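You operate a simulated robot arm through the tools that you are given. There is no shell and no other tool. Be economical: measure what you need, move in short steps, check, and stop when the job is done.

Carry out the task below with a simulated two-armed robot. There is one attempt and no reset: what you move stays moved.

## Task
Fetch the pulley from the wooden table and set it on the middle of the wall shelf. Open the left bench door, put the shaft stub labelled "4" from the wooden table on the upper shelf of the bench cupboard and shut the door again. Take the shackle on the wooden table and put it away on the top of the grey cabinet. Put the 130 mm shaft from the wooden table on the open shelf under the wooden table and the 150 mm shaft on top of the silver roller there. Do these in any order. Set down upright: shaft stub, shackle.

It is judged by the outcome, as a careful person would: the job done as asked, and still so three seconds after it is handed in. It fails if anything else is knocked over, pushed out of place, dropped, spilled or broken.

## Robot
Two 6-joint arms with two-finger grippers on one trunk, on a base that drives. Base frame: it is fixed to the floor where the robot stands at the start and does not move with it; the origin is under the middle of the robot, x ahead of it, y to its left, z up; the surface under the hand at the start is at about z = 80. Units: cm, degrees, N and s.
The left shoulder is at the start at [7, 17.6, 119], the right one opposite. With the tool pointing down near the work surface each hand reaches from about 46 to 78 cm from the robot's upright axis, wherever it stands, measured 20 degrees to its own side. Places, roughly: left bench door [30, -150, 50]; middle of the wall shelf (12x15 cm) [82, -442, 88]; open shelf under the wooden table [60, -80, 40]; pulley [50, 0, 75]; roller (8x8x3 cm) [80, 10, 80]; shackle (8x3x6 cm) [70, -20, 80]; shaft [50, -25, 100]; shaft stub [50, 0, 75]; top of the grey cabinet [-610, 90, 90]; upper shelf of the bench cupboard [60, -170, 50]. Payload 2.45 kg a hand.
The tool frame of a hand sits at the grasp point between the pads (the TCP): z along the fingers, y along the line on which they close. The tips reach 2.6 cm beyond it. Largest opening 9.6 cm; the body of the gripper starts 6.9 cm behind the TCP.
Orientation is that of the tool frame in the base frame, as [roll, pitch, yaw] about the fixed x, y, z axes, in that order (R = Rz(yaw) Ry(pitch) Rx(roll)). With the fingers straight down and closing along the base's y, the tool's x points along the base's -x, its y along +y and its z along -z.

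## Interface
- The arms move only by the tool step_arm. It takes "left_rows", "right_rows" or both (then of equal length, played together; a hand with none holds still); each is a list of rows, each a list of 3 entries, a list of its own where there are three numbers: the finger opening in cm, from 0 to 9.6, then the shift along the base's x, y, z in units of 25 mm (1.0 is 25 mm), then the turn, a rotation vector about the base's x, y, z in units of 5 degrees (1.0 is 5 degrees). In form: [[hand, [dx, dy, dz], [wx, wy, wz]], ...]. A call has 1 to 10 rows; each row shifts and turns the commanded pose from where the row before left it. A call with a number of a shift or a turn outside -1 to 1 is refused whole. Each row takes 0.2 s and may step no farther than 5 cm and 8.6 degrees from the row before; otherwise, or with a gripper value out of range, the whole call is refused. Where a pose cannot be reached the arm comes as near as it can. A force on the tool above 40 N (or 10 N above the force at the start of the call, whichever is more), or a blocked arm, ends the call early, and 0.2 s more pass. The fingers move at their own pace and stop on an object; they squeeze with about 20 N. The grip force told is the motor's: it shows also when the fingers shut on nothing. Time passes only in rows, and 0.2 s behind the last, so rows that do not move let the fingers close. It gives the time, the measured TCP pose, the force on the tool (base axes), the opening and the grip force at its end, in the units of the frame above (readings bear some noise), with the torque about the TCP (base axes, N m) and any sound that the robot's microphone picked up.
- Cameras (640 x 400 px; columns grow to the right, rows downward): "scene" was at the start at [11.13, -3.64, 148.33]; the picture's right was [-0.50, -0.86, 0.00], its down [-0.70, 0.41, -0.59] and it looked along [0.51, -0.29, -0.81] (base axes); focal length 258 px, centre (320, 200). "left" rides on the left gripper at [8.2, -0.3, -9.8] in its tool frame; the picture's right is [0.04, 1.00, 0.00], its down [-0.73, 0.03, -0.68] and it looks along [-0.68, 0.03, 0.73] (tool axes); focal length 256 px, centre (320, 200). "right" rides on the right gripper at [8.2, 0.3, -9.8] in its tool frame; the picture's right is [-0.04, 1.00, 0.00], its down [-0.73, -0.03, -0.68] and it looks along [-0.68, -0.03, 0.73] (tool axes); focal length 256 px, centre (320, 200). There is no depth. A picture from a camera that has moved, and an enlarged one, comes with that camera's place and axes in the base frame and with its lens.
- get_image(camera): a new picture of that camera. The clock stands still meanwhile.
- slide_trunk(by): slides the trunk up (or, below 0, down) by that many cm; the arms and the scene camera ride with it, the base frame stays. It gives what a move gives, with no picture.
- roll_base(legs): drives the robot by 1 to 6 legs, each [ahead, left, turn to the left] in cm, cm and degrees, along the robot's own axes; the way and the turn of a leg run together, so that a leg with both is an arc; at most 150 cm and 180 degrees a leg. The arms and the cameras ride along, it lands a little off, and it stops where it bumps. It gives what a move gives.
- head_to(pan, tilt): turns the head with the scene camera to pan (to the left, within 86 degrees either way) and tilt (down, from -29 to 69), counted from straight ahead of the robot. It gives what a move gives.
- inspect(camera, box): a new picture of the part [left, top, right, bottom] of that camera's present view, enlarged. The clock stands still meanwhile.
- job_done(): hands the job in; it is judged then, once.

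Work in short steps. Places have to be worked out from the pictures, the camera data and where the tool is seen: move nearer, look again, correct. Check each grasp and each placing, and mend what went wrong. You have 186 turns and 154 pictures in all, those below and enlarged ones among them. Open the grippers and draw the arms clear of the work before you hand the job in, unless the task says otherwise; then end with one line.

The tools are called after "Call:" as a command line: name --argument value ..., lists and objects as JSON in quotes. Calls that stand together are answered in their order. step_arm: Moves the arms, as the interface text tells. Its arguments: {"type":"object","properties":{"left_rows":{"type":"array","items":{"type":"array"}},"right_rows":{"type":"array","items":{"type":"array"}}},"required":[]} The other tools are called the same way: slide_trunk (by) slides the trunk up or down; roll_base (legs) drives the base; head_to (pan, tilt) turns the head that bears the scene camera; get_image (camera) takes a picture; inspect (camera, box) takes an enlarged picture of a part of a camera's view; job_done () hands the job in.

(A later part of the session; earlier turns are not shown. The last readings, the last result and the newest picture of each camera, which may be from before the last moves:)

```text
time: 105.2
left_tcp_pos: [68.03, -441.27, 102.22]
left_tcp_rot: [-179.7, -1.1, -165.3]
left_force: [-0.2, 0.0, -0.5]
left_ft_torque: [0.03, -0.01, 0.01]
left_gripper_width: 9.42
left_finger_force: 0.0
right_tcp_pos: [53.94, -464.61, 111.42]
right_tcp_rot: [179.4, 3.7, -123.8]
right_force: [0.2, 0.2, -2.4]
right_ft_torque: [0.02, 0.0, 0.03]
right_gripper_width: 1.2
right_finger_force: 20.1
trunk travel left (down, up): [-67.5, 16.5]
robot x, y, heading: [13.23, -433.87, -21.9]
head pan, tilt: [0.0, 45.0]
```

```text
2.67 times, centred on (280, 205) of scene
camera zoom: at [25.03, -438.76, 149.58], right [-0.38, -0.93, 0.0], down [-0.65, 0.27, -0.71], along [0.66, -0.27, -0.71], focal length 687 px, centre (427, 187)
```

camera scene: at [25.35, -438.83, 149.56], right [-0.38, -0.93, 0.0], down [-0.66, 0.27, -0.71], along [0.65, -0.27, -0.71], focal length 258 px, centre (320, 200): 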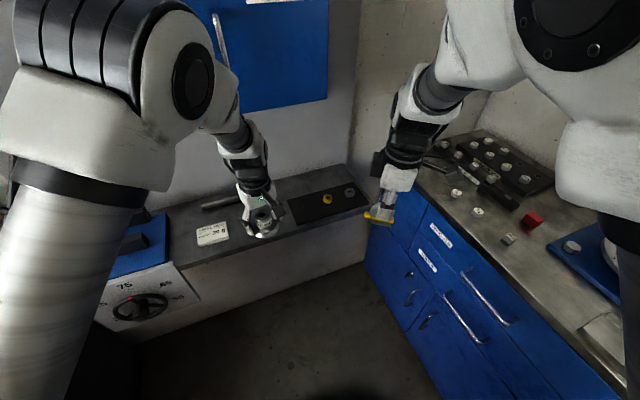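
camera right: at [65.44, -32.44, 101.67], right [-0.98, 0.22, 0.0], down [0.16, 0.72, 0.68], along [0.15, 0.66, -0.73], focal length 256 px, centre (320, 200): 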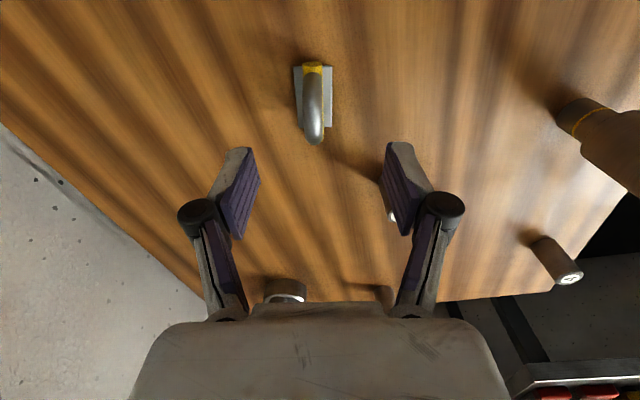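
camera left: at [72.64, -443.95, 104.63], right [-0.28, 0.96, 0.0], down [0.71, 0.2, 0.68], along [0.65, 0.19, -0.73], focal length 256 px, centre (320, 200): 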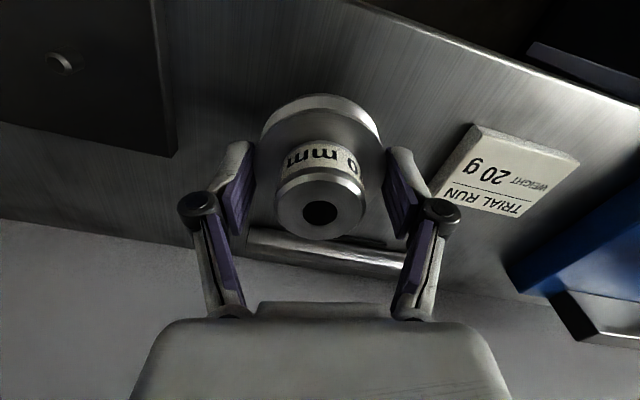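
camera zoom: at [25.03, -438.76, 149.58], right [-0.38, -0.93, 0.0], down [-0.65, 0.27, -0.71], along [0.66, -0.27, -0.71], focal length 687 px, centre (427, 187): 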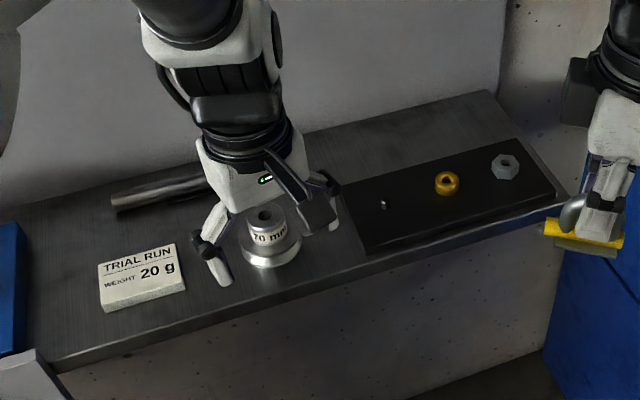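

The pulley stands on the shelf middle. I raise the left hand, back out, and turn to see toward the grey cabinet.

Call:
step_arm --left_rows '[[7, [-1, 0.3, 1], [0, 0, 0]], [7, [-0.6, 0.3, 1], [0, 0, 0]], [7, [-0.5, 0.3, 1], [0, 0, 0]]]'

Call:
roll_base --legs '[[-55, 5, 0], [-30, 0, 0], [0, 0, 150], [0, 0, 30]]'

Call:
head_to --pan 0 --tilt 12

Call:
get_image --camera "scene"

```text
time: 106.0
left_tcp_pos: [63.22, -439.21, 110.19]
left_tcp_rot: [-177.9, -2.0, -164.9]
left_force: [-0.1, 0.3, 0.4]
left_ft_torque: [-0.01, 0.03, 0.0]
left_gripper_width: 7.02
left_finger_force: 0.1
right_tcp_pos: [54.04, -464.73, 111.38]
right_tcp_rot: [179.4, 3.7, -123.8]
right_force: [-0.3, 1.2, -0.7]
right_ft_torque: [-0.03, 0.0, 0.01]
right_gripper_width: 1.24
right_finger_force: 19.8
trunk travel left (down, up): [-67.5, 16.5]
robot x, y, heading: [13.03, -433.69, -22.4]
head pan, tilt: [0.0, 45.0]
```

```text
time: 118.5
left_tcp_pos: [-114.34, -391.5, 110.43]
left_tcp_rot: [-177.8, -1.6, 14.7]
left_force: [0.0, -0.9, 0.6]
left_ft_torque: [0.01, -0.01, -0.04]
left_gripper_width: 7.01
left_finger_force: 0.0
right_tcp_pos: [-105.0, -366.14, 111.5]
right_tcp_rot: [179.2, 3.7, 55.8]
right_force: [-0.4, -0.3, -1.1]
right_ft_torque: [-0.02, -0.02, 0.0]
right_gripper_width: 1.23
right_finger_force: 20.4
trunk travel left (down, up): [-67.5, 16.5]
robot x, y, heading: [-64.08, -397.38, 157.3]
head pan, tilt: [0.0, 45.0]
```

```text
time: 119.5
left_tcp_pos: [-114.49, -391.64, 110.55]
left_tcp_rot: [-177.6, -1.9, 14.8]
left_force: [-0.3, 0.6, -1.3]
left_ft_torque: [0.0, -0.01, 0.0]
left_gripper_width: 6.99
left_finger_force: 0.2
right_tcp_pos: [-105.1, -366.06, 111.47]
right_tcp_rot: [179.1, 3.8, 55.8]
right_force: [-0.7, 0.6, -2.1]
right_ft_torque: [0.0, 0.01, 0.02]
right_gripper_width: 1.21
right_finger_force: 19.7
trunk travel left (down, up): [-67.5, 16.5]
robot x, y, heading: [-64.58, -397.55, 157.6]
head pan, tilt: [0.0, 12.0]
```

```text
92 pictures are left
camera scene: at [-77.81, -391.69, 154.73], right [0.38, 0.92, 0.0], down [0.19, -0.08, -0.98], along [-0.9, 0.37, -0.21], focal length 258 px, centre (320, 200)
```

scene: 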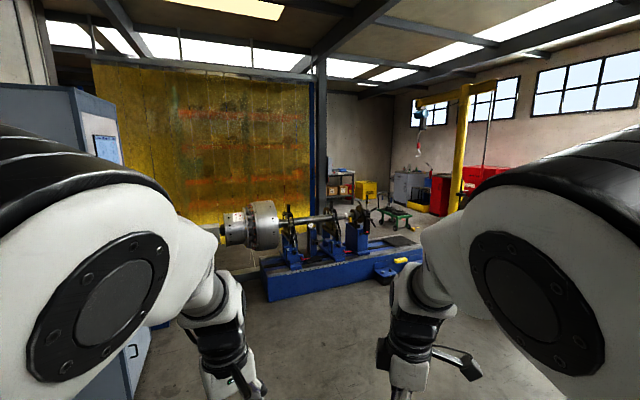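

The grey cabinet is in the far corner near (407,185). I zoom in to plan the route.

Call:
inspect --camera "scene" --box '[320, 130, 500, 280]'

```text
2.67 times, centred on (410, 205) of scene
camera zoom: at [-77.81, -391.69, 154.73], right [0.38, 0.92, 0.0], down [0.19, -0.08, -0.98], along [-0.9, 0.37, -0.21], focal length 687 px, centre (80, 187)
```

zoom: 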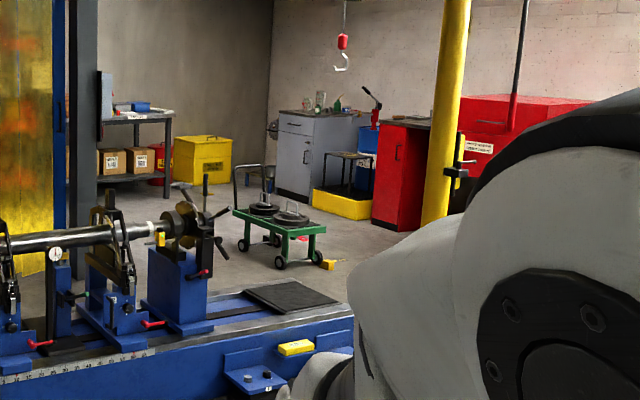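

The grey cabinet is in the corner past the blue machine and the green trolley. I drive up the open floor to about [-120,-5] and look again.

Call:
roll_base --legs '[[0, 0, -59.5], [132, 0, 0], [132, 0, 0], [130, 0, 0], [0, 0, 80]]'

Call:
get_image --camera "scene"

```text
time: 144.3
left_tcp_pos: [-171.54, -26.29, 110.68]
left_tcp_rot: [-177.6, -1.9, 36.9]
left_force: [-0.4, 0.0, 0.0]
left_ft_torque: [-0.02, -0.04, 0.0]
left_gripper_width: 7.01
left_finger_force: 0.1
right_tcp_pos: [-172.53, 0.97, 111.45]
right_tcp_rot: [179.2, 3.7, 78.0]
right_force: [0.4, 0.1, -1.5]
right_ft_torque: [0.01, -0.01, -0.01]
right_gripper_width: 1.22
right_finger_force: 20.0
trunk travel left (down, up): [-67.5, 16.5]
robot x, y, heading: [-123.04, -12.65, 179.6]
head pan, tilt: [0.0, 12.0]
```

```text
90 pictures are left
camera scene: at [-137.58, -12.43, 154.74], right [0.01, 1.0, 0.0], down [0.21, 0.0, -0.98], along [-0.98, 0.01, -0.21], focal length 258 px, centre (320, 200)
```

scene: 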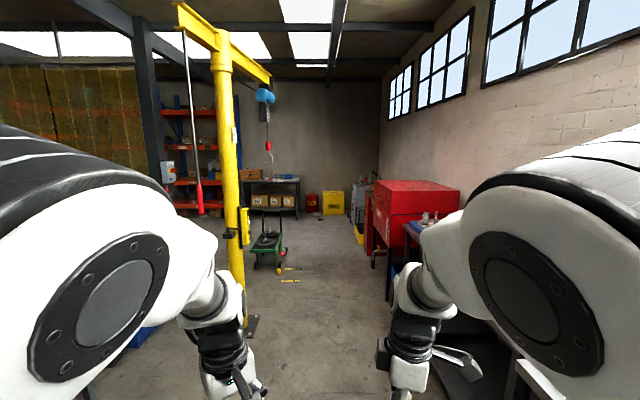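

A clear lane runs at y≈0 between the yellow post (y≈−73) and the red machine (y≈58). I drive along it.

Call:
roll_base --legs '[[120, -8, 0.4], [120, 0, 0], [90, 0, 0]]'

Call:
head_to --pan -20 --tilt 20

Call:
get_image --camera "scene"

```text
time: 160.2
left_tcp_pos: [-497.3, -11.8, 110.5]
left_tcp_rot: [-177.6, -1.8, 36.2]
left_force: [0.1, 1.0, 0.6]
left_ft_torque: [-0.02, 0.02, 0.0]
left_gripper_width: 7.01
left_finger_force: 0.0
right_tcp_pos: [-497.93, 15.5, 111.4]
right_tcp_rot: [179.4, 3.7, 77.2]
right_force: [-0.4, -0.8, -2.2]
right_ft_torque: [-0.02, 0.0, -0.01]
right_gripper_width: 1.23
right_finger_force: 20.3
trunk travel left (down, up): [-67.5, 16.5]
robot x, y, heading: [-448.45, 1.05, 178.7]
head pan, tilt: [0.0, 12.0]
```

```text
time: 161.1
left_tcp_pos: [-497.23, -11.77, 110.53]
left_tcp_rot: [-177.5, -1.9, 36.3]
left_force: [0.0, -0.3, -0.3]
left_ft_torque: [-0.02, 0.0, -0.03]
left_gripper_width: 6.99
left_finger_force: 0.1
right_tcp_pos: [-497.94, 15.36, 111.31]
right_tcp_rot: [179.3, 3.8, 77.1]
right_force: [-0.1, 0.1, -1.6]
right_ft_torque: [0.0, 0.01, 0.0]
right_gripper_width: 1.23
right_finger_force: 20.2
trunk travel left (down, up): [-67.5, 16.5]
robot x, y, heading: [-448.92, 0.82, 179.1]
head pan, tilt: [-20.0, 20.0]
```

```text
89 pictures are left
camera scene: at [-462.59, 4.7, 153.44], right [0.36, 0.93, 0.0], down [0.32, -0.12, -0.94], along [-0.88, 0.34, -0.34], focal length 258 px, centre (320, 200)
```

scene: 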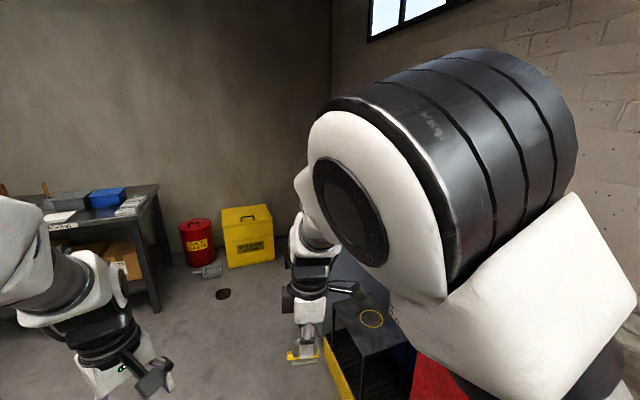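

I continue to x≈−605, then turn right to face the cabinet.

Call:
roll_base --legs '[[145, 18, 0], [0, 0, -89]]'

Call:
head_to --pan 0 --tilt 30

Call:
get_image --camera "scene"

```text
time: 172.1
left_tcp_pos: [-606.36, 34.38, 110.51]
left_tcp_rot: [-177.4, -1.8, -53.7]
left_force: [-0.1, 0.0, 0.0]
left_ft_torque: [0.02, 0.01, 0.0]
left_gripper_width: 7.03
left_finger_force: 0.0
right_tcp_pos: [-579.24, 34.95, 111.36]
right_tcp_rot: [179.2, 3.7, -12.7]
right_force: [0.2, -0.1, -1.8]
right_ft_torque: [-0.02, -0.03, 0.0]
right_gripper_width: 1.21
right_finger_force: 20.2
trunk travel left (down, up): [-67.5, 16.5]
robot x, y, heading: [-593.63, -14.16, 88.9]
head pan, tilt: [-20.0, 20.0]
```

```text
time: 173.0
left_tcp_pos: [-606.45, 34.47, 110.62]
left_tcp_rot: [-177.5, -1.9, -53.7]
left_force: [0.7, -0.5, -0.2]
left_ft_torque: [0.0, 0.0, -0.02]
left_gripper_width: 7.0
left_finger_force: 0.0
right_tcp_pos: [-579.21, 35.08, 111.35]
right_tcp_rot: [179.1, 3.8, -12.6]
right_force: [-0.2, 0.6, -1.6]
right_ft_torque: [-0.02, 0.01, 0.01]
right_gripper_width: 1.21
right_finger_force: 19.9
trunk travel left (down, up): [-67.5, 16.5]
robot x, y, heading: [-593.25, -14.23, 89.3]
head pan, tilt: [0.0, 30.0]
```

```text
88 pictures are left
camera scene: at [-593.29, -0.11, 151.83], right [1.0, -0.02, 0.0], down [-0.01, -0.5, -0.87], along [0.02, 0.87, -0.5], focal length 258 px, centre (320, 200)
```

scene: 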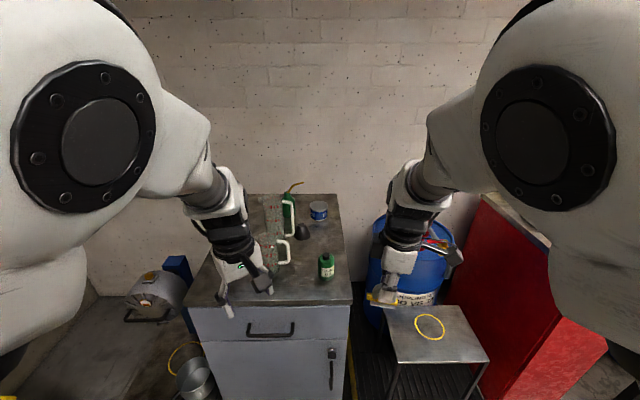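

The cabinet top spans about x −628..−583, y 49..112, with jars on it. I zoom to find a free spot.

Call:
inspect --camera "scene" --box '[180, 170, 380, 320]'

Call:
get_image --camera "left"

```text
2.67 times, centred on (280, 245) of scene
camera zoom: at [-593.29, -0.11, 151.83], right [1.0, -0.02, 0.0], down [-0.01, -0.5, -0.87], along [0.02, 0.87, -0.5], focal length 687 px, centre (427, 80)
```

zoom: 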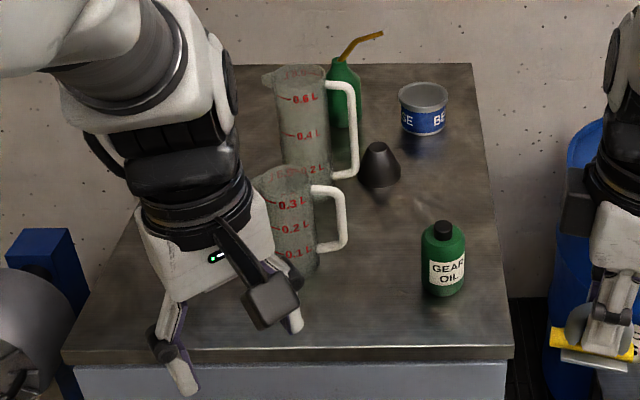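

```text
86 pictures are left
camera left: at [-601.8, 27.99, 120.53], right [-0.78, -0.62, -0.04], down [-0.49, 0.57, 0.65], along [-0.38, 0.53, -0.76], focal length 256 px, centre (320, 200)
```

left: 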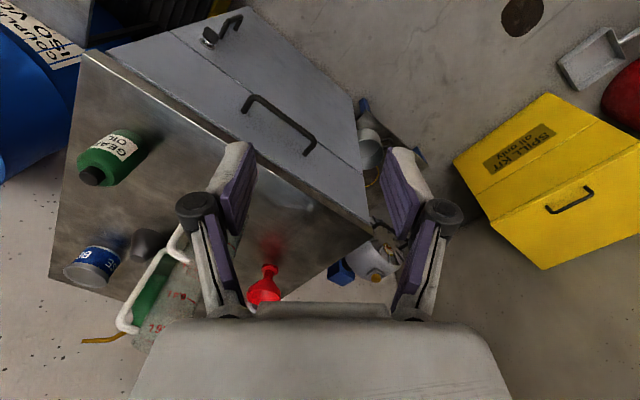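

Free room on the right rear of the top: around [-589,74], behind the gear-oil bottle and beside the black cone. I raise the left hand, drive forward 27 cm, and look.

Call:
step_arm --left_rows '[[7, [-0.4, 0, 1], [0, 0, 0]], [7, [-0.4, 0, 1], [0, 0, 0]], [7, [-0.4, 0, 1], [0, 0, 0]], [7, [-0.4, 0, 1], [0, 0, 0]]]' --right_rows '[[0.5, [0, 0, 0.5], [0, 0, 0]], [0.5, [0, 0, 0.5], [0, 0, 0]], [0.5, [0, 0, 0], [0, 0, 0]], [0.5, [0, 0, 0], [0, 0, 0]]]'

Call:
roll_base --legs '[[27, 0, 0]]'

Call:
head_to --pan 0 --tilt 45

Call:
get_image --camera "scene"

Call:
get_image --camera "right"

```text
time: 174.0
left_tcp_pos: [-610.46, 34.18, 120.63]
left_tcp_rot: [-177.4, -1.7, -53.7]
left_force: [0.8, -0.1, -0.5]
left_ft_torque: [0.01, 0.0, 0.0]
left_gripper_width: 7.0
left_finger_force: 0.0
right_tcp_pos: [-579.16, 35.11, 113.86]
right_tcp_rot: [179.2, 3.7, -12.6]
right_force: [-0.6, 0.1, -2.0]
right_ft_torque: [0.0, -0.02, -0.01]
right_gripper_width: 1.22
right_finger_force: 20.1
trunk travel left (down, up): [-67.5, 16.5]
robot x, y, heading: [-593.35, -13.96, 89.2]
head pan, tilt: [0.0, 30.0]
```

```text
time: 175.9
left_tcp_pos: [-610.19, 60.61, 120.56]
left_tcp_rot: [-177.5, -1.8, -53.5]
left_force: [0.0, -0.3, 1.1]
left_ft_torque: [0.05, 0.01, -0.01]
left_gripper_width: 7.02
left_finger_force: 0.1
right_tcp_pos: [-578.92, 61.68, 114.02]
right_tcp_rot: [179.3, 3.8, -12.5]
right_force: [-0.2, 0.6, -1.5]
right_ft_torque: [-0.03, -0.03, -0.03]
right_gripper_width: 1.22
right_finger_force: 21.0
trunk travel left (down, up): [-67.5, 16.5]
robot x, y, heading: [-593.18, 12.38, 89.2]
head pan, tilt: [0.0, 30.0]
```

```text
time: 176.6
left_tcp_pos: [-610.09, 60.8, 120.52]
left_tcp_rot: [-177.5, -2.0, -53.5]
left_force: [0.6, 0.0, 0.0]
left_ft_torque: [-0.01, 0.03, 0.0]
left_gripper_width: 6.98
left_finger_force: 0.0
right_tcp_pos: [-578.96, 61.89, 113.87]
right_tcp_rot: [179.2, 3.7, -12.5]
right_force: [-0.5, 0.2, -0.3]
right_ft_torque: [-0.05, -0.04, -0.03]
right_gripper_width: 1.23
right_finger_force: 20.3
trunk travel left (down, up): [-67.5, 16.5]
robot x, y, heading: [-592.4, 12.36, 89.3]
head pan, tilt: [0.0, 45.0]
```

```text
85 pictures are left
camera scene: at [-592.94, 25.61, 149.57], right [1.0, -0.01, 0.0], down [-0.01, -0.71, -0.71], along [0.01, 0.71, -0.71], focal length 258 px, centre (320, 200)
```

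scene: 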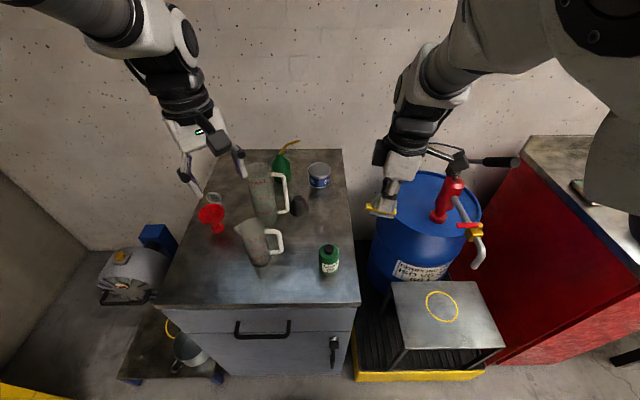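

```text
84 pictures are left
camera right: at [-570.54, 59.71, 123.21], right [-0.25, -0.97, 0.02], down [-0.66, 0.19, 0.72], along [-0.7, 0.17, -0.69], focal length 256 px, centre (320, 200)
```

right: 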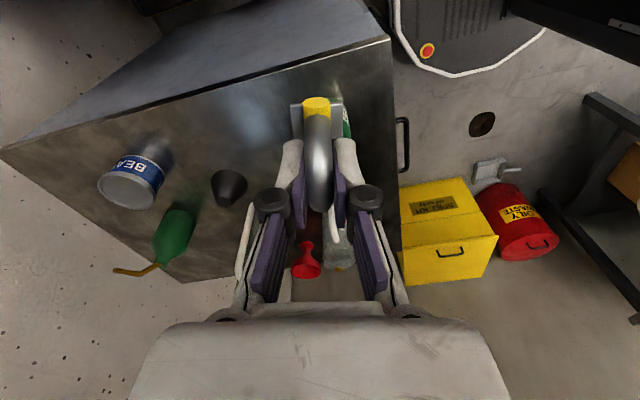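

Bottle at y≈60, can at y≈91, cone at x≈−598; so [-589.5,73.5] is free. I straighten the tool's 3.7° tilt, move over and lower part way.

Call:
step_arm --right_rows '[[0.5, [-0.84, 0.94, 0], [0, -0.75, 0]], [0.5, [-0.84, 0.94, 0], [0, 0, 0]], [0.5, [-0.84, 0.94, 0], [0, 0, 0]], [0.5, [-0.84, 0.94, 0], [0, 0, 0]], [0.5, [-0.84, 0.94, 0], [0, 0, 0]], [0.5, [0, 0, -1], [0, 0, 0]], [0.5, [0, 0, -1], [0, 0, 0]], [0.5, [0, 0, -1], [0, 0, 0]], [0.5, [0, 0, -1], [0, 0, 0]]]'

Call:
inspect --camera "scene" --box '[240, 120, 400, 300]'

Call:
get_image --camera "right"

```text
time: 178.6
left_tcp_pos: [-610.17, 60.8, 120.47]
left_tcp_rot: [-177.6, -1.8, -53.5]
left_force: [-0.6, -0.3, 0.0]
left_ft_torque: [0.0, 0.0, -0.04]
left_gripper_width: 7.0
left_finger_force: 0.0
right_tcp_pos: [-585.82, 75.59, 104.91]
right_tcp_rot: [179.6, 1.8, -14.4]
right_force: [-0.1, -0.5, -1.8]
right_ft_torque: [0.02, 0.03, 0.03]
right_gripper_width: 1.22
right_finger_force: 19.7
right hand out of reach, approached as far as the arm can: row 3, 4, 6, 7
trunk travel left (down, up): [-67.5, 16.5]
robot x, y, heading: [-592.9, 12.72, 89.0]
head pan, tilt: [0.0, 45.0]
```

```text
2.22 times, centred on (320, 210) of scene
camera zoom: at [-592.94, 25.57, 149.57], right [1.0, -0.01, 0.0], down [-0.01, -0.71, -0.71], along [0.01, 0.71, -0.71], focal length 572 px, centre (320, 178)
```

zoom: 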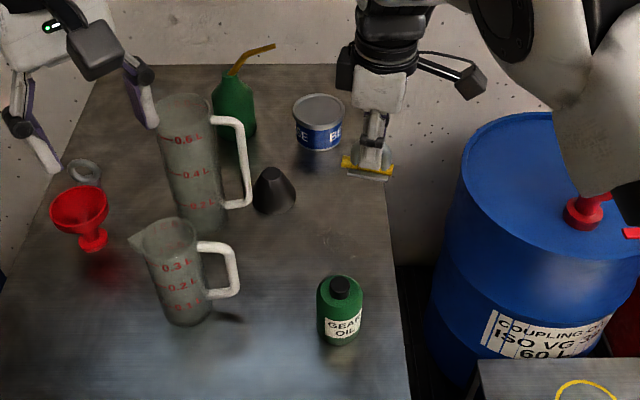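

```text
82 pictures are left
camera right: at [-577.8, 73.2, 114.56], right [-0.29, -0.96, 0.01], down [-0.68, 0.21, 0.7], along [-0.67, 0.2, -0.71], focal length 256 px, centre (320, 200)
```

right: 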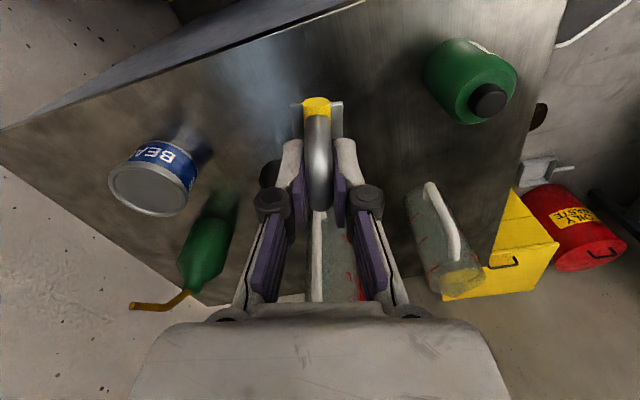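

The hand stopped short at x −585.8, so I shift the whole base 4 cm to the left and 2 back.

Call:
roll_base --legs '[[-2, 4, 0]]'

Call:
step_arm --right_rows '[[0.5, [0, 0, -0.6], [0, -0.35, 0]], [0.5, [0, 0, -0.6], [0, 0, 0]], [0.5, [0, 0, -0.6], [0, 0, 0]], [0.5, [0, 0, -0.6], [0, 0, 0]], [0.5, [0, 0, 0], [0, 0, 0]]]'

Call:
inspect --camera "scene" --box '[240, 120, 400, 300]'

Call:
get_image --camera "right"

```text
time: 179.5
left_tcp_pos: [-613.77, 59.06, 120.55]
left_tcp_rot: [-177.8, -1.7, -53.6]
left_force: [-0.5, 0.3, -0.5]
left_ft_torque: [-0.01, 0.04, 0.0]
left_gripper_width: 7.02
left_finger_force: 0.1
right_tcp_pos: [-589.43, 73.68, 104.44]
right_tcp_rot: [179.1, 1.8, -14.4]
right_force: [1.1, -0.4, -0.9]
right_ft_torque: [-0.04, 0.06, -0.01]
right_gripper_width: 1.21
right_finger_force: 20.5
trunk travel left (down, up): [-67.5, 16.5]
robot x, y, heading: [-596.38, 10.52, 89.2]
head pan, tilt: [0.0, 45.0]
```

```text
time: 180.7
left_tcp_pos: [-614.13, 58.77, 120.57]
left_tcp_rot: [-177.4, -1.8, -53.6]
left_force: [0.7, -0.5, -0.4]
left_ft_torque: [0.03, 0.0, 0.0]
left_gripper_width: 7.02
left_finger_force: 0.1
right_tcp_pos: [-590.0, 73.23, 98.39]
right_tcp_rot: [179.8, -0.2, -14.2]
right_force: [0.3, -0.6, -1.2]
right_ft_torque: [0.0, -0.01, 0.01]
right_gripper_width: 1.24
right_finger_force: 19.9
trunk travel left (down, up): [-67.5, 16.5]
robot x, y, heading: [-597.11, 10.09, 89.3]
head pan, tilt: [0.0, 45.0]
```

```text
2.22 times, centred on (320, 210) of scene
camera zoom: at [-597.0, 23.56, 149.57], right [1.0, -0.02, 0.0], down [-0.01, -0.71, -0.71], along [0.01, 0.71, -0.71], focal length 572 px, centre (320, 178)
```

zoom: 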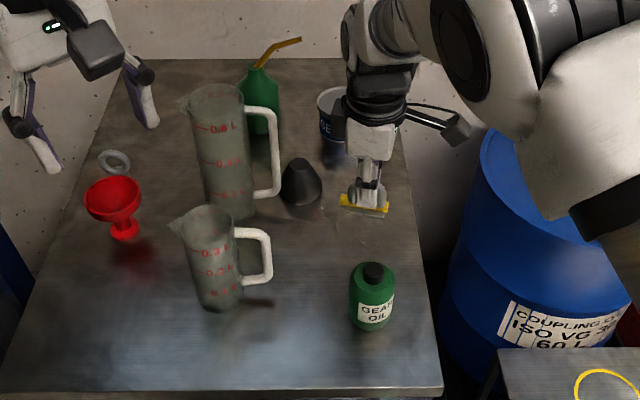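

```text
80 pictures are left
camera right: at [-582.26, 71.05, 108.37], right [-0.29, -0.96, 0.0], down [-0.7, 0.21, 0.68], along [-0.65, 0.19, -0.74], focal length 256 px, centre (320, 200)
```

right: 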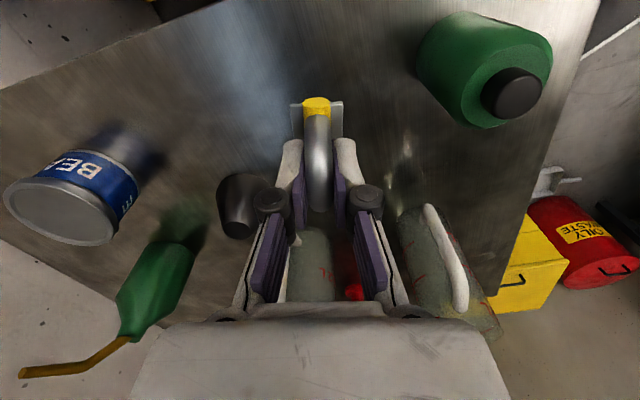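

The spot is clear. I lower toward the surface.

Call:
step_arm --right_rows '[[0.5, [0, 0, -0.8], [0, 0, 0]], [0.5, [0, 0, -0.4], [0, 0, 0]], [0.5, [0, 0, -0.16], [0, 0, 0]], [0.5, [0, 0, 0], [0, 0, 0]]]'

Call:
inspect --camera "scene" --box '[290, 160, 390, 240]'

```text
time: 181.7
left_tcp_pos: [-614.0, 58.99, 120.49]
left_tcp_rot: [-177.5, -1.8, -53.6]
left_force: [-0.7, 0.7, -0.1]
left_ft_torque: [-0.01, 0.01, 0.0]
left_gripper_width: 6.98
left_finger_force: 0.1
right_tcp_pos: [-589.8, 73.42, 95.09]
right_tcp_rot: [179.8, -0.1, -14.4]
right_force: [0.2, -0.5, -1.0]
right_ft_torque: [0.0, 0.0, 0.01]
right_gripper_width: 1.2
right_finger_force: 20.5
trunk travel left (down, up): [-67.5, 16.5]
robot x, y, heading: [-596.83, 10.78, 88.9]
head pan, tilt: [0.0, 45.0]
```

```text
5.00 times, centred on (340, 200) of scene
camera zoom: at [-596.97, 23.63, 149.56], right [1.0, -0.02, 0.0], down [-0.01, -0.71, -0.71], along [0.01, 0.71, -0.71], focal length 1288 px, centre (220, 200)
```

zoom: 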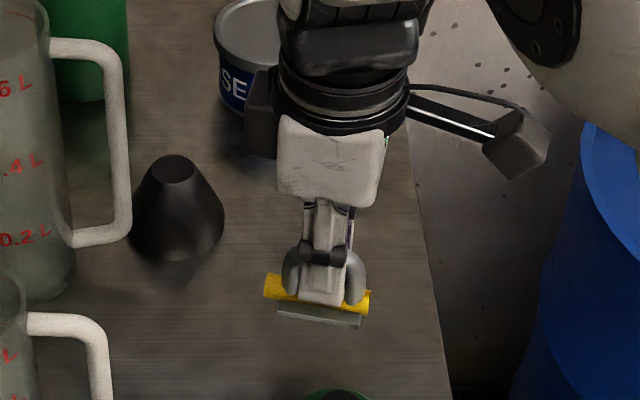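

I continue in small steps until contact.

Call:
step_arm --right_rows '[[0.5, [0, 0, -0.12], [0, 0, 0]], [0.5, [0, 0, -0.08], [0, 0, 0]], [0.5, [0, 0, 0], [0, 0, 0]]]'

```text
time: 182.5
left_tcp_pos: [-614.19, 58.78, 120.58]
left_tcp_rot: [-177.5, -1.8, -53.6]
left_force: [0.4, -0.1, 0.6]
left_ft_torque: [0.0, 0.02, 0.0]
left_gripper_width: 7.0
left_finger_force: 0.1
right_tcp_pos: [-589.8, 73.58, 94.69]
right_tcp_rot: [179.8, -0.1, -14.4]
right_force: [1.3, -0.2, -1.5]
right_ft_torque: [-0.03, -0.03, 0.02]
right_gripper_width: 1.22
right_finger_force: 19.8
trunk travel left (down, up): [-67.5, 16.5]
robot x, y, heading: [-596.6, 10.4, 89.0]
head pan, tilt: [0.0, 45.0]
```

No contact yet; further down.

Call:
step_arm --right_rows '[[0.5, [0, 0, -0.1], [0, 0, 0]], [0.5, [0, 0, -0.1], [0, 0, 0]], [0.5, [0, 0, 0], [0, 0, 0]]]'

Call:
inspect --camera "scene" --box '[290, 160, 390, 240]'

```text
time: 183.3
left_tcp_pos: [-614.25, 58.88, 120.52]
left_tcp_rot: [-177.5, -1.9, -53.6]
left_force: [0.3, -0.7, -0.4]
left_ft_torque: [0.02, 0.0, 0.01]
left_gripper_width: 7.0
left_finger_force: 0.0
right_tcp_pos: [-589.85, 73.65, 93.97]
right_tcp_rot: [179.8, -0.1, -14.4]
right_force: [0.4, 0.5, -1.4]
right_ft_torque: [0.02, 0.0, 0.04]
right_gripper_width: 1.19
right_finger_force: 19.9
trunk travel left (down, up): [-67.5, 16.5]
robot x, y, heading: [-597.09, 10.28, 89.2]
head pan, tilt: [0.0, 45.0]
```

```text
5.00 times, centred on (340, 200) of scene
camera zoom: at [-596.99, 23.59, 149.57], right [1.0, -0.02, 0.0], down [-0.01, -0.71, -0.71], along [0.01, 0.71, -0.71], focal length 1288 px, centre (220, 200)
```

zoom: 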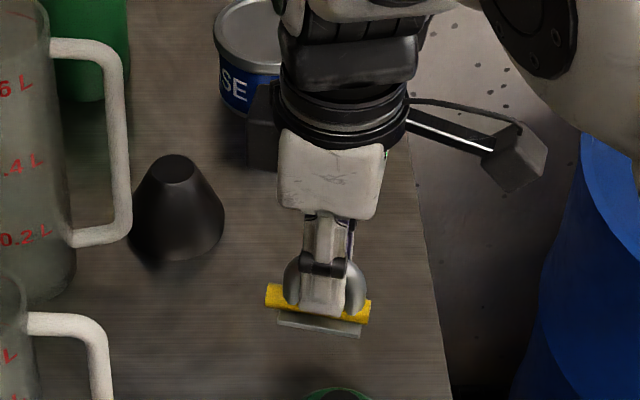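

Still carrying the weight. I keep lowering gently; the force guard stops me on contact.

Call:
step_arm --right_rows '[[0.5, [0, 0, -0.1], [0, 0, 0]], [0.5, [0, 0, -0.1], [0, 0, 0]], [0.5, [0, 0, -0.1], [0, 0, 0]], [0.5, [0, 0, 0], [0, 0, 0]]]'

```text
time: 184.3
left_tcp_pos: [-614.17, 58.86, 120.53]
left_tcp_rot: [-177.5, -1.9, -53.5]
left_force: [-0.2, -0.1, 0.1]
left_ft_torque: [-0.03, 0.0, 0.0]
left_gripper_width: 7.0
left_finger_force: 0.1
right_tcp_pos: [-589.84, 73.48, 93.47]
right_tcp_rot: [179.9, -0.1, -14.4]
right_force: [0.9, -0.4, -1.1]
right_ft_torque: [-0.02, 0.03, 0.0]
right_gripper_width: 1.21
right_finger_force: 20.6
trunk travel left (down, up): [-67.5, 16.5]
robot x, y, heading: [-596.68, 10.54, 89.2]
head pan, tilt: [0.0, 45.0]
```

Call:
step_arm --right_rows '[[0.5, [0, 0, -0.1], [0, 0, 0]], [0.5, [0, 0, -0.1], [0, 0, 0]], [0.5, [0, 0, -0.1], [0, 0, 0]], [0.5, [0, 0, 0], [0, 0, 0]]]'

Call:
inspect --camera "scene" --box '[290, 160, 390, 240]'

Call:
get_image --camera "right"

```text
time: 185.3
left_tcp_pos: [-614.21, 58.86, 120.57]
left_tcp_rot: [-177.5, -1.7, -53.6]
left_force: [0.3, -0.7, 0.3]
left_ft_torque: [0.0, 0.01, -0.01]
left_gripper_width: 6.98
left_finger_force: 0.0
right_tcp_pos: [-589.81, 73.57, 92.63]
right_tcp_rot: [179.8, -0.1, -14.5]
right_force: [0.5, -0.2, -1.6]
right_ft_torque: [-0.03, -0.02, -0.02]
right_gripper_width: 1.24
right_finger_force: 20.3
trunk travel left (down, up): [-67.5, 16.5]
robot x, y, heading: [-596.96, 10.5, 89.2]
head pan, tilt: [0.0, 45.0]
```

```text
5.00 times, centred on (340, 200) of scene
camera zoom: at [-596.98, 23.59, 149.57], right [1.0, -0.02, 0.0], down [-0.01, -0.71, -0.71], along [0.01, 0.71, -0.71], focal length 1288 px, centre (220, 200)
```

zoom: 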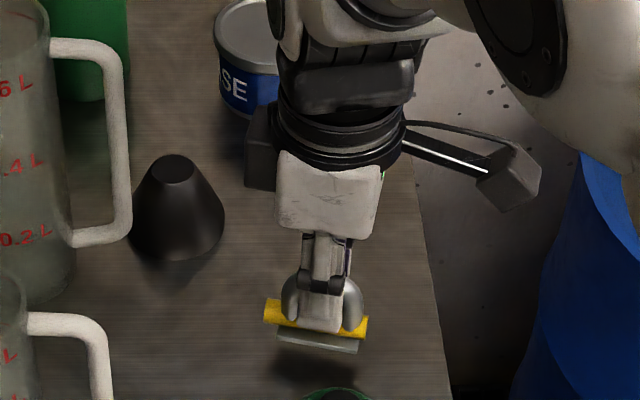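

```text
76 pictures are left
camera right: at [-582.15, 71.18, 102.63], right [-0.29, -0.96, 0.0], down [-0.7, 0.21, 0.68], along [-0.65, 0.19, -0.74], focal length 256 px, centre (320, 200)
```

right: 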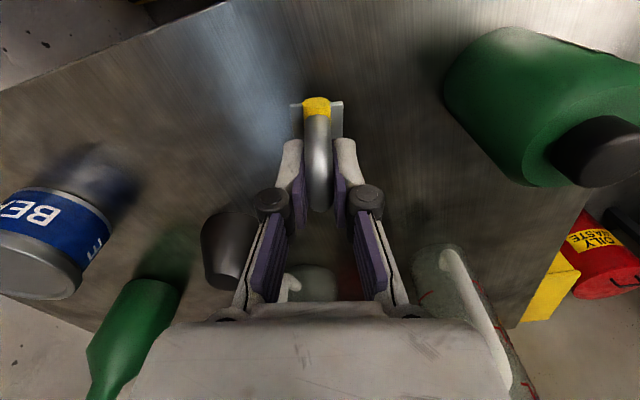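

A shadow still separates it from the surface, so the top is lower than 90. I keep lowering.

Call:
step_arm --right_rows '[[0.5, [0, 0, -0.15], [0, 0, 0]], [0.5, [0, 0, -0.15], [0, 0, 0]], [0.5, [0, 0, -0.15], [0, 0, 0]], [0.5, [0, 0, -0.15], [0, 0, 0]], [0.5, [0, 0, -0.1], [0, 0, 0]], [0.5, [0, 0, -0.1], [0, 0, 0]], [0.5, [0, 0, 0], [0, 0, 0]]]'

Call:
inspect --camera "scene" --box '[290, 160, 390, 240]'

```text
time: 186.9
left_tcp_pos: [-614.18, 58.82, 120.66]
left_tcp_rot: [-177.5, -1.9, -53.5]
left_force: [-0.4, -0.2, 0.2]
left_ft_torque: [-0.03, 0.0, -0.04]
left_gripper_width: 7.02
left_finger_force: 0.1
right_tcp_pos: [-589.93, 73.48, 90.86]
right_tcp_rot: [179.7, -0.1, -14.4]
right_force: [-0.4, 0.7, -1.9]
right_ft_torque: [-0.01, 0.02, -0.01]
right_gripper_width: 1.24
right_finger_force: 19.8
trunk travel left (down, up): [-67.5, 16.5]
robot x, y, heading: [-597.06, 10.49, 89.1]
head pan, tilt: [0.0, 45.0]
```

```text
5.00 times, centred on (340, 200) of scene
camera zoom: at [-596.98, 23.59, 149.57], right [1.0, -0.02, 0.0], down [-0.01, -0.71, -0.71], along [0.01, 0.71, -0.71], focal length 1288 px, centre (220, 200)
```

zoom: 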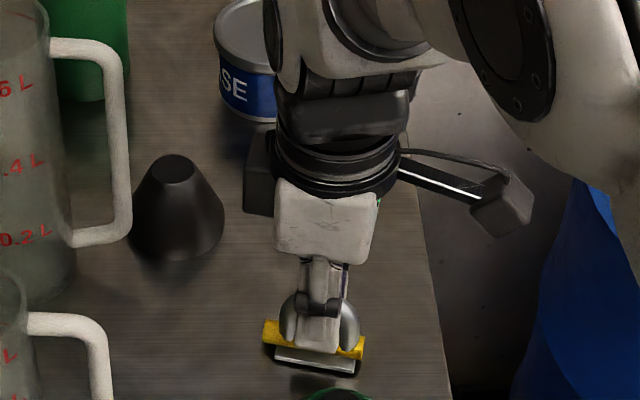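

Call:
step_arm --right_rows '[[0.5, [0, 0, -0.12], [0, 0, 0]], [0.5, [0, 0, -0.12], [0, 0, 0]], [0.5, [0, 0, -0.12], [0, 0, 0]], [0.5, [0, 0, 0], [0, 0, 0]]]'

Call:
inspect --camera "scene" --box '[290, 180, 390, 260]'

```text
time: 187.9
left_tcp_pos: [-614.21, 58.61, 120.54]
left_tcp_rot: [-177.4, -1.9, -53.6]
left_force: [0.0, 0.0, 1.0]
left_ft_torque: [-0.01, 0.0, 0.01]
left_gripper_width: 6.99
left_finger_force: 0.0
right_tcp_pos: [-589.8, 73.34, 89.95]
right_tcp_rot: [179.9, 0.1, -14.4]
right_force: [0.3, 6.0, 16.4]
right_ft_torque: [0.0, 0.01, -0.01]
right_gripper_width: 1.19
right_finger_force: 20.0
trunk travel left (down, up): [-67.5, 16.5]
robot x, y, heading: [-597.13, 10.37, 89.3]
head pan, tilt: [0.0, 45.0]
```

```text
5.00 times, centred on (340, 220) of scene
camera zoom: at [-597.0, 23.44, 149.59], right [1.0, -0.02, 0.0], down [-0.01, -0.71, -0.71], along [0.01, 0.71, -0.71], focal length 1288 px, centre (220, 100)
```

zoom: 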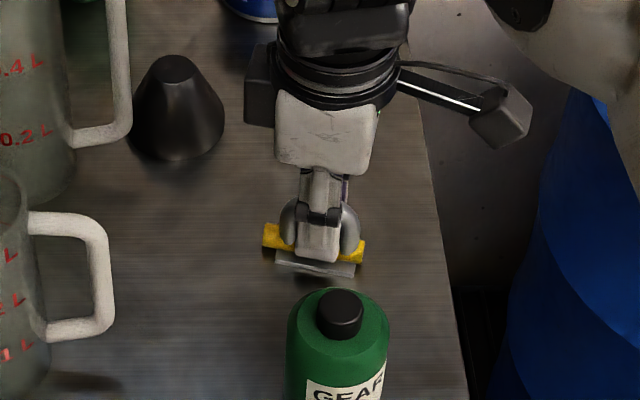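

Contact now (+16 N), surface at z≈85.6. I ease up 1 mm, open slightly and rise.

Call:
step_arm --right_rows '[[0.5, [0, 0, 0.05], [0, 0, 0]], [2.2, [0, 0, 0], [0, 0, 0]], [4, [0, 0, 0], [0, 0, 0]], [4, [0, 0, 0.4], [0, 0, 0]], [4, [0, 0, 1], [0, 0, 0]], [4, [0, 0, 1], [0, 0, 0]], [4, [0, 0, 1], [0, 0, 0]], [4, [0, 0, 1], [0, 0, 0]], [4, [0, 0, 1], [0, 0, 0]], [4, [0, 0, 1], [0, 0, 0]]]'

Call:
inspect --camera "scene" --box '[240, 140, 400, 300]'

```text
time: 190.1
left_tcp_pos: [-614.13, 58.74, 120.65]
left_tcp_rot: [-177.5, -1.9, -53.7]
left_force: [-0.5, 0.2, 0.1]
left_ft_torque: [-0.03, 0.0, 0.0]
left_gripper_width: 7.0
left_finger_force: 0.0
right_tcp_pos: [-589.5, 73.49, 105.69]
right_tcp_rot: [179.1, 0.3, -15.0]
right_force: [-0.4, -0.7, -0.1]
right_ft_torque: [0.03, 0.04, -0.01]
right_gripper_width: 4.0
right_finger_force: 0.0
trunk travel left (down, up): [-67.5, 16.5]
robot x, y, heading: [-597.3, 10.53, 89.3]
head pan, tilt: [0.0, 45.0]
```

```text
2.50 times, centred on (320, 220) of scene
camera zoom: at [-596.99, 23.48, 149.58], right [1.0, -0.02, 0.0], down [-0.01, -0.71, -0.71], along [0.01, 0.71, -0.71], focal length 644 px, centre (320, 150)
```

zoom: 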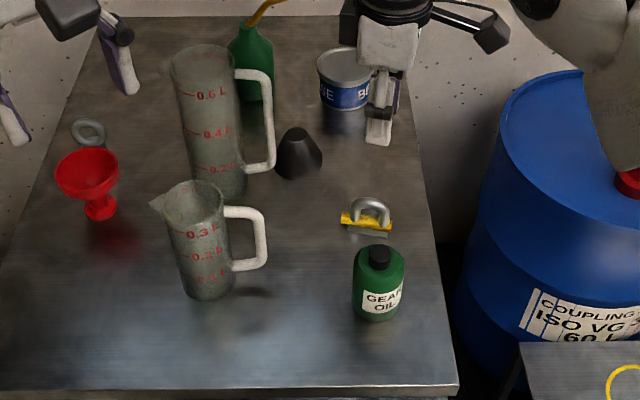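

The shackle stands upright on the cabinet. I raise the right hand, untwist its wrist, then back away.

Call:
step_arm --right_rows '[[4, [0, 0, 1], [0, 0, -1]], [4, [0, 0, 1], [0, 0, -1]], [4, [0, 0, 1], [0, 0, -1]], [4, [0, 0, 0.5], [0, 0, -1]], [4, [0, 0, 0], [0, 0, -1]], [4, [0, 0, 0], [0, 0, -1]], [4, [0, 0, 0], [0, 0, -1]], [4, [0, 0, 0], [0, 0, -1]]]'

Call:
roll_base --legs '[[-36, 0, 0], [0, 0, -89.2]]'

Call:
head_to --pan 0 --tilt 15

Call:
get_image --camera "scene"

```text
time: 191.9
left_tcp_pos: [-614.16, 58.76, 120.63]
left_tcp_rot: [-177.5, -1.8, -53.7]
left_force: [0.4, 0.9, 0.7]
left_ft_torque: [-0.03, -0.05, -0.01]
left_gripper_width: 7.0
left_finger_force: 0.1
right_tcp_pos: [-589.23, 73.67, 114.43]
right_tcp_rot: [178.9, 0.0, -55.1]
right_force: [-0.5, -0.1, -0.6]
right_ft_torque: [-0.01, -0.02, -0.01]
right_gripper_width: 4.04
right_finger_force: 0.1
trunk travel left (down, up): [-67.5, 16.5]
robot x, y, heading: [-596.97, 10.48, 89.1]
head pan, tilt: [0.0, 45.0]
```

```text
time: 198.0
left_tcp_pos: [-549.31, -6.82, 120.59]
left_tcp_rot: [-177.5, -1.8, -142.4]
left_force: [-0.3, -0.6, 0.1]
left_ft_torque: [0.01, 0.02, -0.01]
left_gripper_width: 6.99
left_finger_force: 0.2
right_tcp_pos: [-533.97, -31.5, 114.76]
right_tcp_rot: [179.2, 0.3, -143.9]
right_force: [0.2, -0.6, 0.4]
right_ft_torque: [-0.05, -0.04, 0.02]
right_gripper_width: 4.01
right_finger_force: 0.0
trunk travel left (down, up): [-67.5, 16.5]
robot x, y, heading: [-597.56, -24.93, 0.5]
head pan, tilt: [0.0, 45.0]
```

```text
time: 198.9
left_tcp_pos: [-549.45, -6.84, 120.56]
left_tcp_rot: [-177.5, -1.8, -142.4]
left_force: [-1.1, 0.4, -0.2]
left_ft_torque: [0.02, 0.0, -0.03]
left_gripper_width: 7.0
left_finger_force: 0.0
right_tcp_pos: [-534.02, -31.39, 114.86]
right_tcp_rot: [178.9, 0.4, -144.0]
right_force: [-0.2, 0.5, -0.7]
right_ft_torque: [-0.03, 0.01, 0.02]
right_gripper_width: 4.02
right_finger_force: 0.0
trunk travel left (down, up): [-67.5, 16.5]
robot x, y, heading: [-597.74, -24.99, 0.6]
head pan, tilt: [0.0, 15.0]
```

```text
72 pictures are left
camera scene: at [-583.39, -24.88, 154.24], right [0.01, -1.0, 0.0], down [-0.26, 0.0, -0.97], along [0.97, 0.01, -0.26], focal length 258 px, centre (320, 200)
```

scene: 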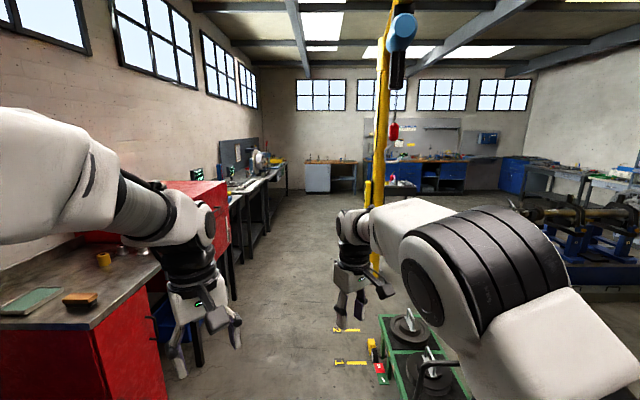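

The lane is clear between trolley (y<−58) and red bench (y>58). I drive back to the wooden table.

Call:
roll_base --legs '[[92, 27, -0.4], [150, 0, 0], [150, 0, 0], [140, -8, 0]]'

Call:
head_to --pan 0 --tilt 35

Call:
get_image --camera "scene"

```text
time: 224.7
left_tcp_pos: [-15.66, 7.9, 120.56]
left_tcp_rot: [-177.5, -1.9, -143.4]
left_force: [-0.1, -0.8, -0.2]
left_ft_torque: [-0.01, -0.03, 0.02]
left_gripper_width: 7.01
left_finger_force: 0.1
right_tcp_pos: [-0.58, -17.2, 114.91]
right_tcp_rot: [179.1, 0.4, -145.0]
right_force: [-0.7, 0.8, 0.7]
right_ft_torque: [-0.04, -0.05, -0.03]
right_gripper_width: 4.0
right_finger_force: 0.1
trunk travel left (down, up): [-67.5, 16.5]
robot x, y, heading: [-64.1, -9.34, -0.7]
head pan, tilt: [0.0, 15.0]
```

```text
time: 225.5
left_tcp_pos: [-15.6, 7.9, 120.68]
left_tcp_rot: [-177.5, -1.8, -143.3]
left_force: [-0.1, -0.3, 0.1]
left_ft_torque: [0.02, -0.02, -0.02]
left_gripper_width: 7.01
left_finger_force: 0.2
right_tcp_pos: [-0.63, -17.16, 114.93]
right_tcp_rot: [179.0, 0.4, -145.1]
right_force: [-0.2, 0.7, -0.5]
right_ft_torque: [0.01, 0.0, -0.03]
right_gripper_width: 3.98
right_finger_force: 0.1
trunk travel left (down, up): [-67.5, 16.5]
robot x, y, heading: [-63.93, -9.58, -0.6]
head pan, tilt: [0.0, 35.0]
```

```text
71 pictures are left
camera scene: at [-50.37, -9.6, 151.06], right [-0.01, -1.0, 0.0], down [-0.57, 0.01, -0.82], along [0.82, -0.01, -0.57], focal length 258 px, centre (320, 200)
```

scene: 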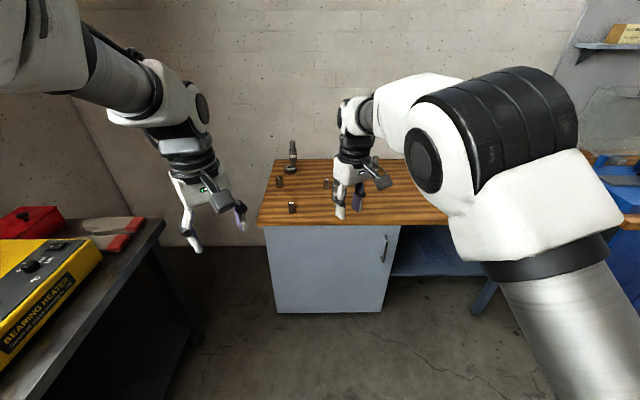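

The table is as I left it. I drive nearer to take stub 4 with the left hand tilted forward (so that it can later go into the cupboard).

Call:
roll_base --legs '[[35, -5, 0.6]]'

Call:
step_arm --left_rows '[[6, [1, 0, 0], [0, 0, -0.92]], [6, [1, 0, 0], [0, 0, -0.92]], [6, [1, 0, 0], [0, 0, -0.92]], [6, [1, 0, 0], [0, 0, -0.92]], [6, [1, 0, 0], [0, 0, -0.92]], [6, [1, 0, 0], [0, 0, -0.92]], [6, [1, 0, 0], [0, 0, -0.92]], [6, [1, 0, 0], [0, 0, -0.92]]]'

Call:
step_arm --left_rows '[[6, [0, 0, -0.3], [0, -1, 0]], [6, [0, 0, -0.3], [0, -1, 0]], [6, [0, 0, -0.3], [0, -1, 0]], [6, [0, 0, -0.3], [0, -1, 0]], [6, [0, 0, -0.3], [0, -1, 0]], [6, [0, 0, -0.3], [0, -1, 0]], [6, [0, 0, -0.3], [0, -1, 0]], [6, [0, 0, -0.3], [0, -1, 0]], [6, [0, 0, -0.3], [0, -1, 0]], [6, [0, 0, -0.3], [0, -1, 0]]]'

Call:
get_image --camera "left"

Call:
get_image --camera "scene"

```text
time: 227.8
left_tcp_pos: [19.19, 3.39, 120.54]
left_tcp_rot: [-177.5, -1.8, -142.4]
left_force: [-0.3, 0.0, 0.0]
left_ft_torque: [0.0, -0.02, 0.01]
left_gripper_width: 6.99
left_finger_force: 0.1
right_tcp_pos: [34.71, -21.3, 114.88]
right_tcp_rot: [179.0, 0.4, -144.0]
right_force: [0.0, -0.2, 0.2]
right_ft_torque: [0.03, 0.02, -0.01]
right_gripper_width: 4.02
right_finger_force: 0.1
trunk travel left (down, up): [-67.5, 16.5]
robot x, y, heading: [-29.01, -14.53, 0.4]
head pan, tilt: [0.0, 35.0]
```

```text
time: 229.6
left_tcp_pos: [39.77, 3.59, 120.43]
left_tcp_rot: [-177.5, -1.9, -179.2]
left_force: [0.4, 0.0, 0.2]
left_ft_torque: [-0.04, 0.01, 0.02]
left_gripper_width: 6.0
left_finger_force: 0.1
right_tcp_pos: [34.99, -21.31, 114.82]
right_tcp_rot: [178.9, 0.3, -144.1]
right_force: [0.8, 0.8, -0.6]
right_ft_torque: [0.02, 0.01, -0.04]
right_gripper_width: 4.0
right_finger_force: 0.1
trunk travel left (down, up): [-67.5, 16.5]
robot x, y, heading: [-28.84, -14.93, 0.2]
head pan, tilt: [0.0, 35.0]
```

```text
time: 231.8
left_tcp_pos: [39.23, 2.86, 113.7]
left_tcp_rot: [-174.9, 43.4, -179.0]
left_force: [-0.2, -0.7, -0.7]
left_ft_torque: [0.0, -0.04, -0.02]
left_gripper_width: 6.0
left_finger_force: 0.0
left hand out of reach, approached as far as the arm can: row 10
right_tcp_pos: [34.8, -21.28, 115.06]
right_tcp_rot: [179.1, 0.4, -144.0]
right_force: [0.4, -0.2, -0.2]
right_ft_torque: [0.0, 0.0, -0.03]
right_gripper_width: 4.01
right_finger_force: 0.0
trunk travel left (down, up): [-67.5, 16.5]
robot x, y, heading: [-28.42, -14.56, 0.1]
head pan, tilt: [0.0, 35.0]
```

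```text
70 pictures are left
camera left: at [26.72, 3.07, 115.13], right [0.01, 1.0, -0.09], down [0.07, 0.09, 0.99], along [1.0, -0.02, -0.07], focal length 256 px, centre (320, 200)
```

left: 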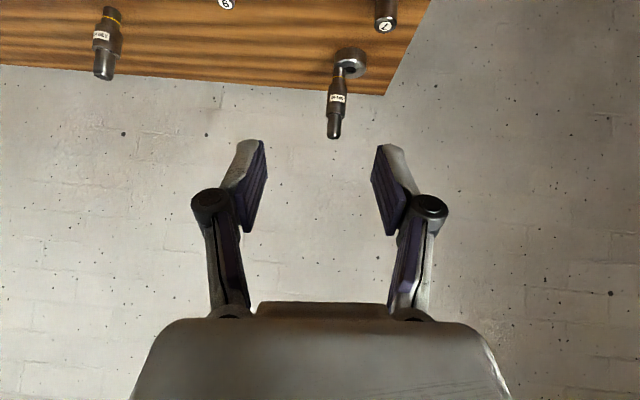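

```text
69 pictures are left
camera scene: at [-15.12, -14.6, 151.05], right [0.0, -1.0, 0.0], down [-0.57, 0.0, -0.82], along [0.82, 0.0, -0.57], focal length 258 px, centre (320, 200)
```

scene: 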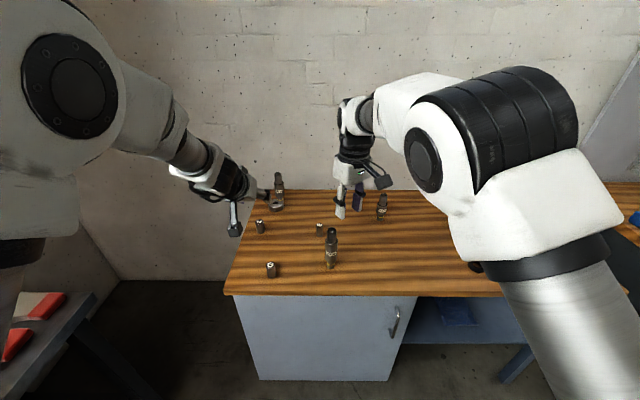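

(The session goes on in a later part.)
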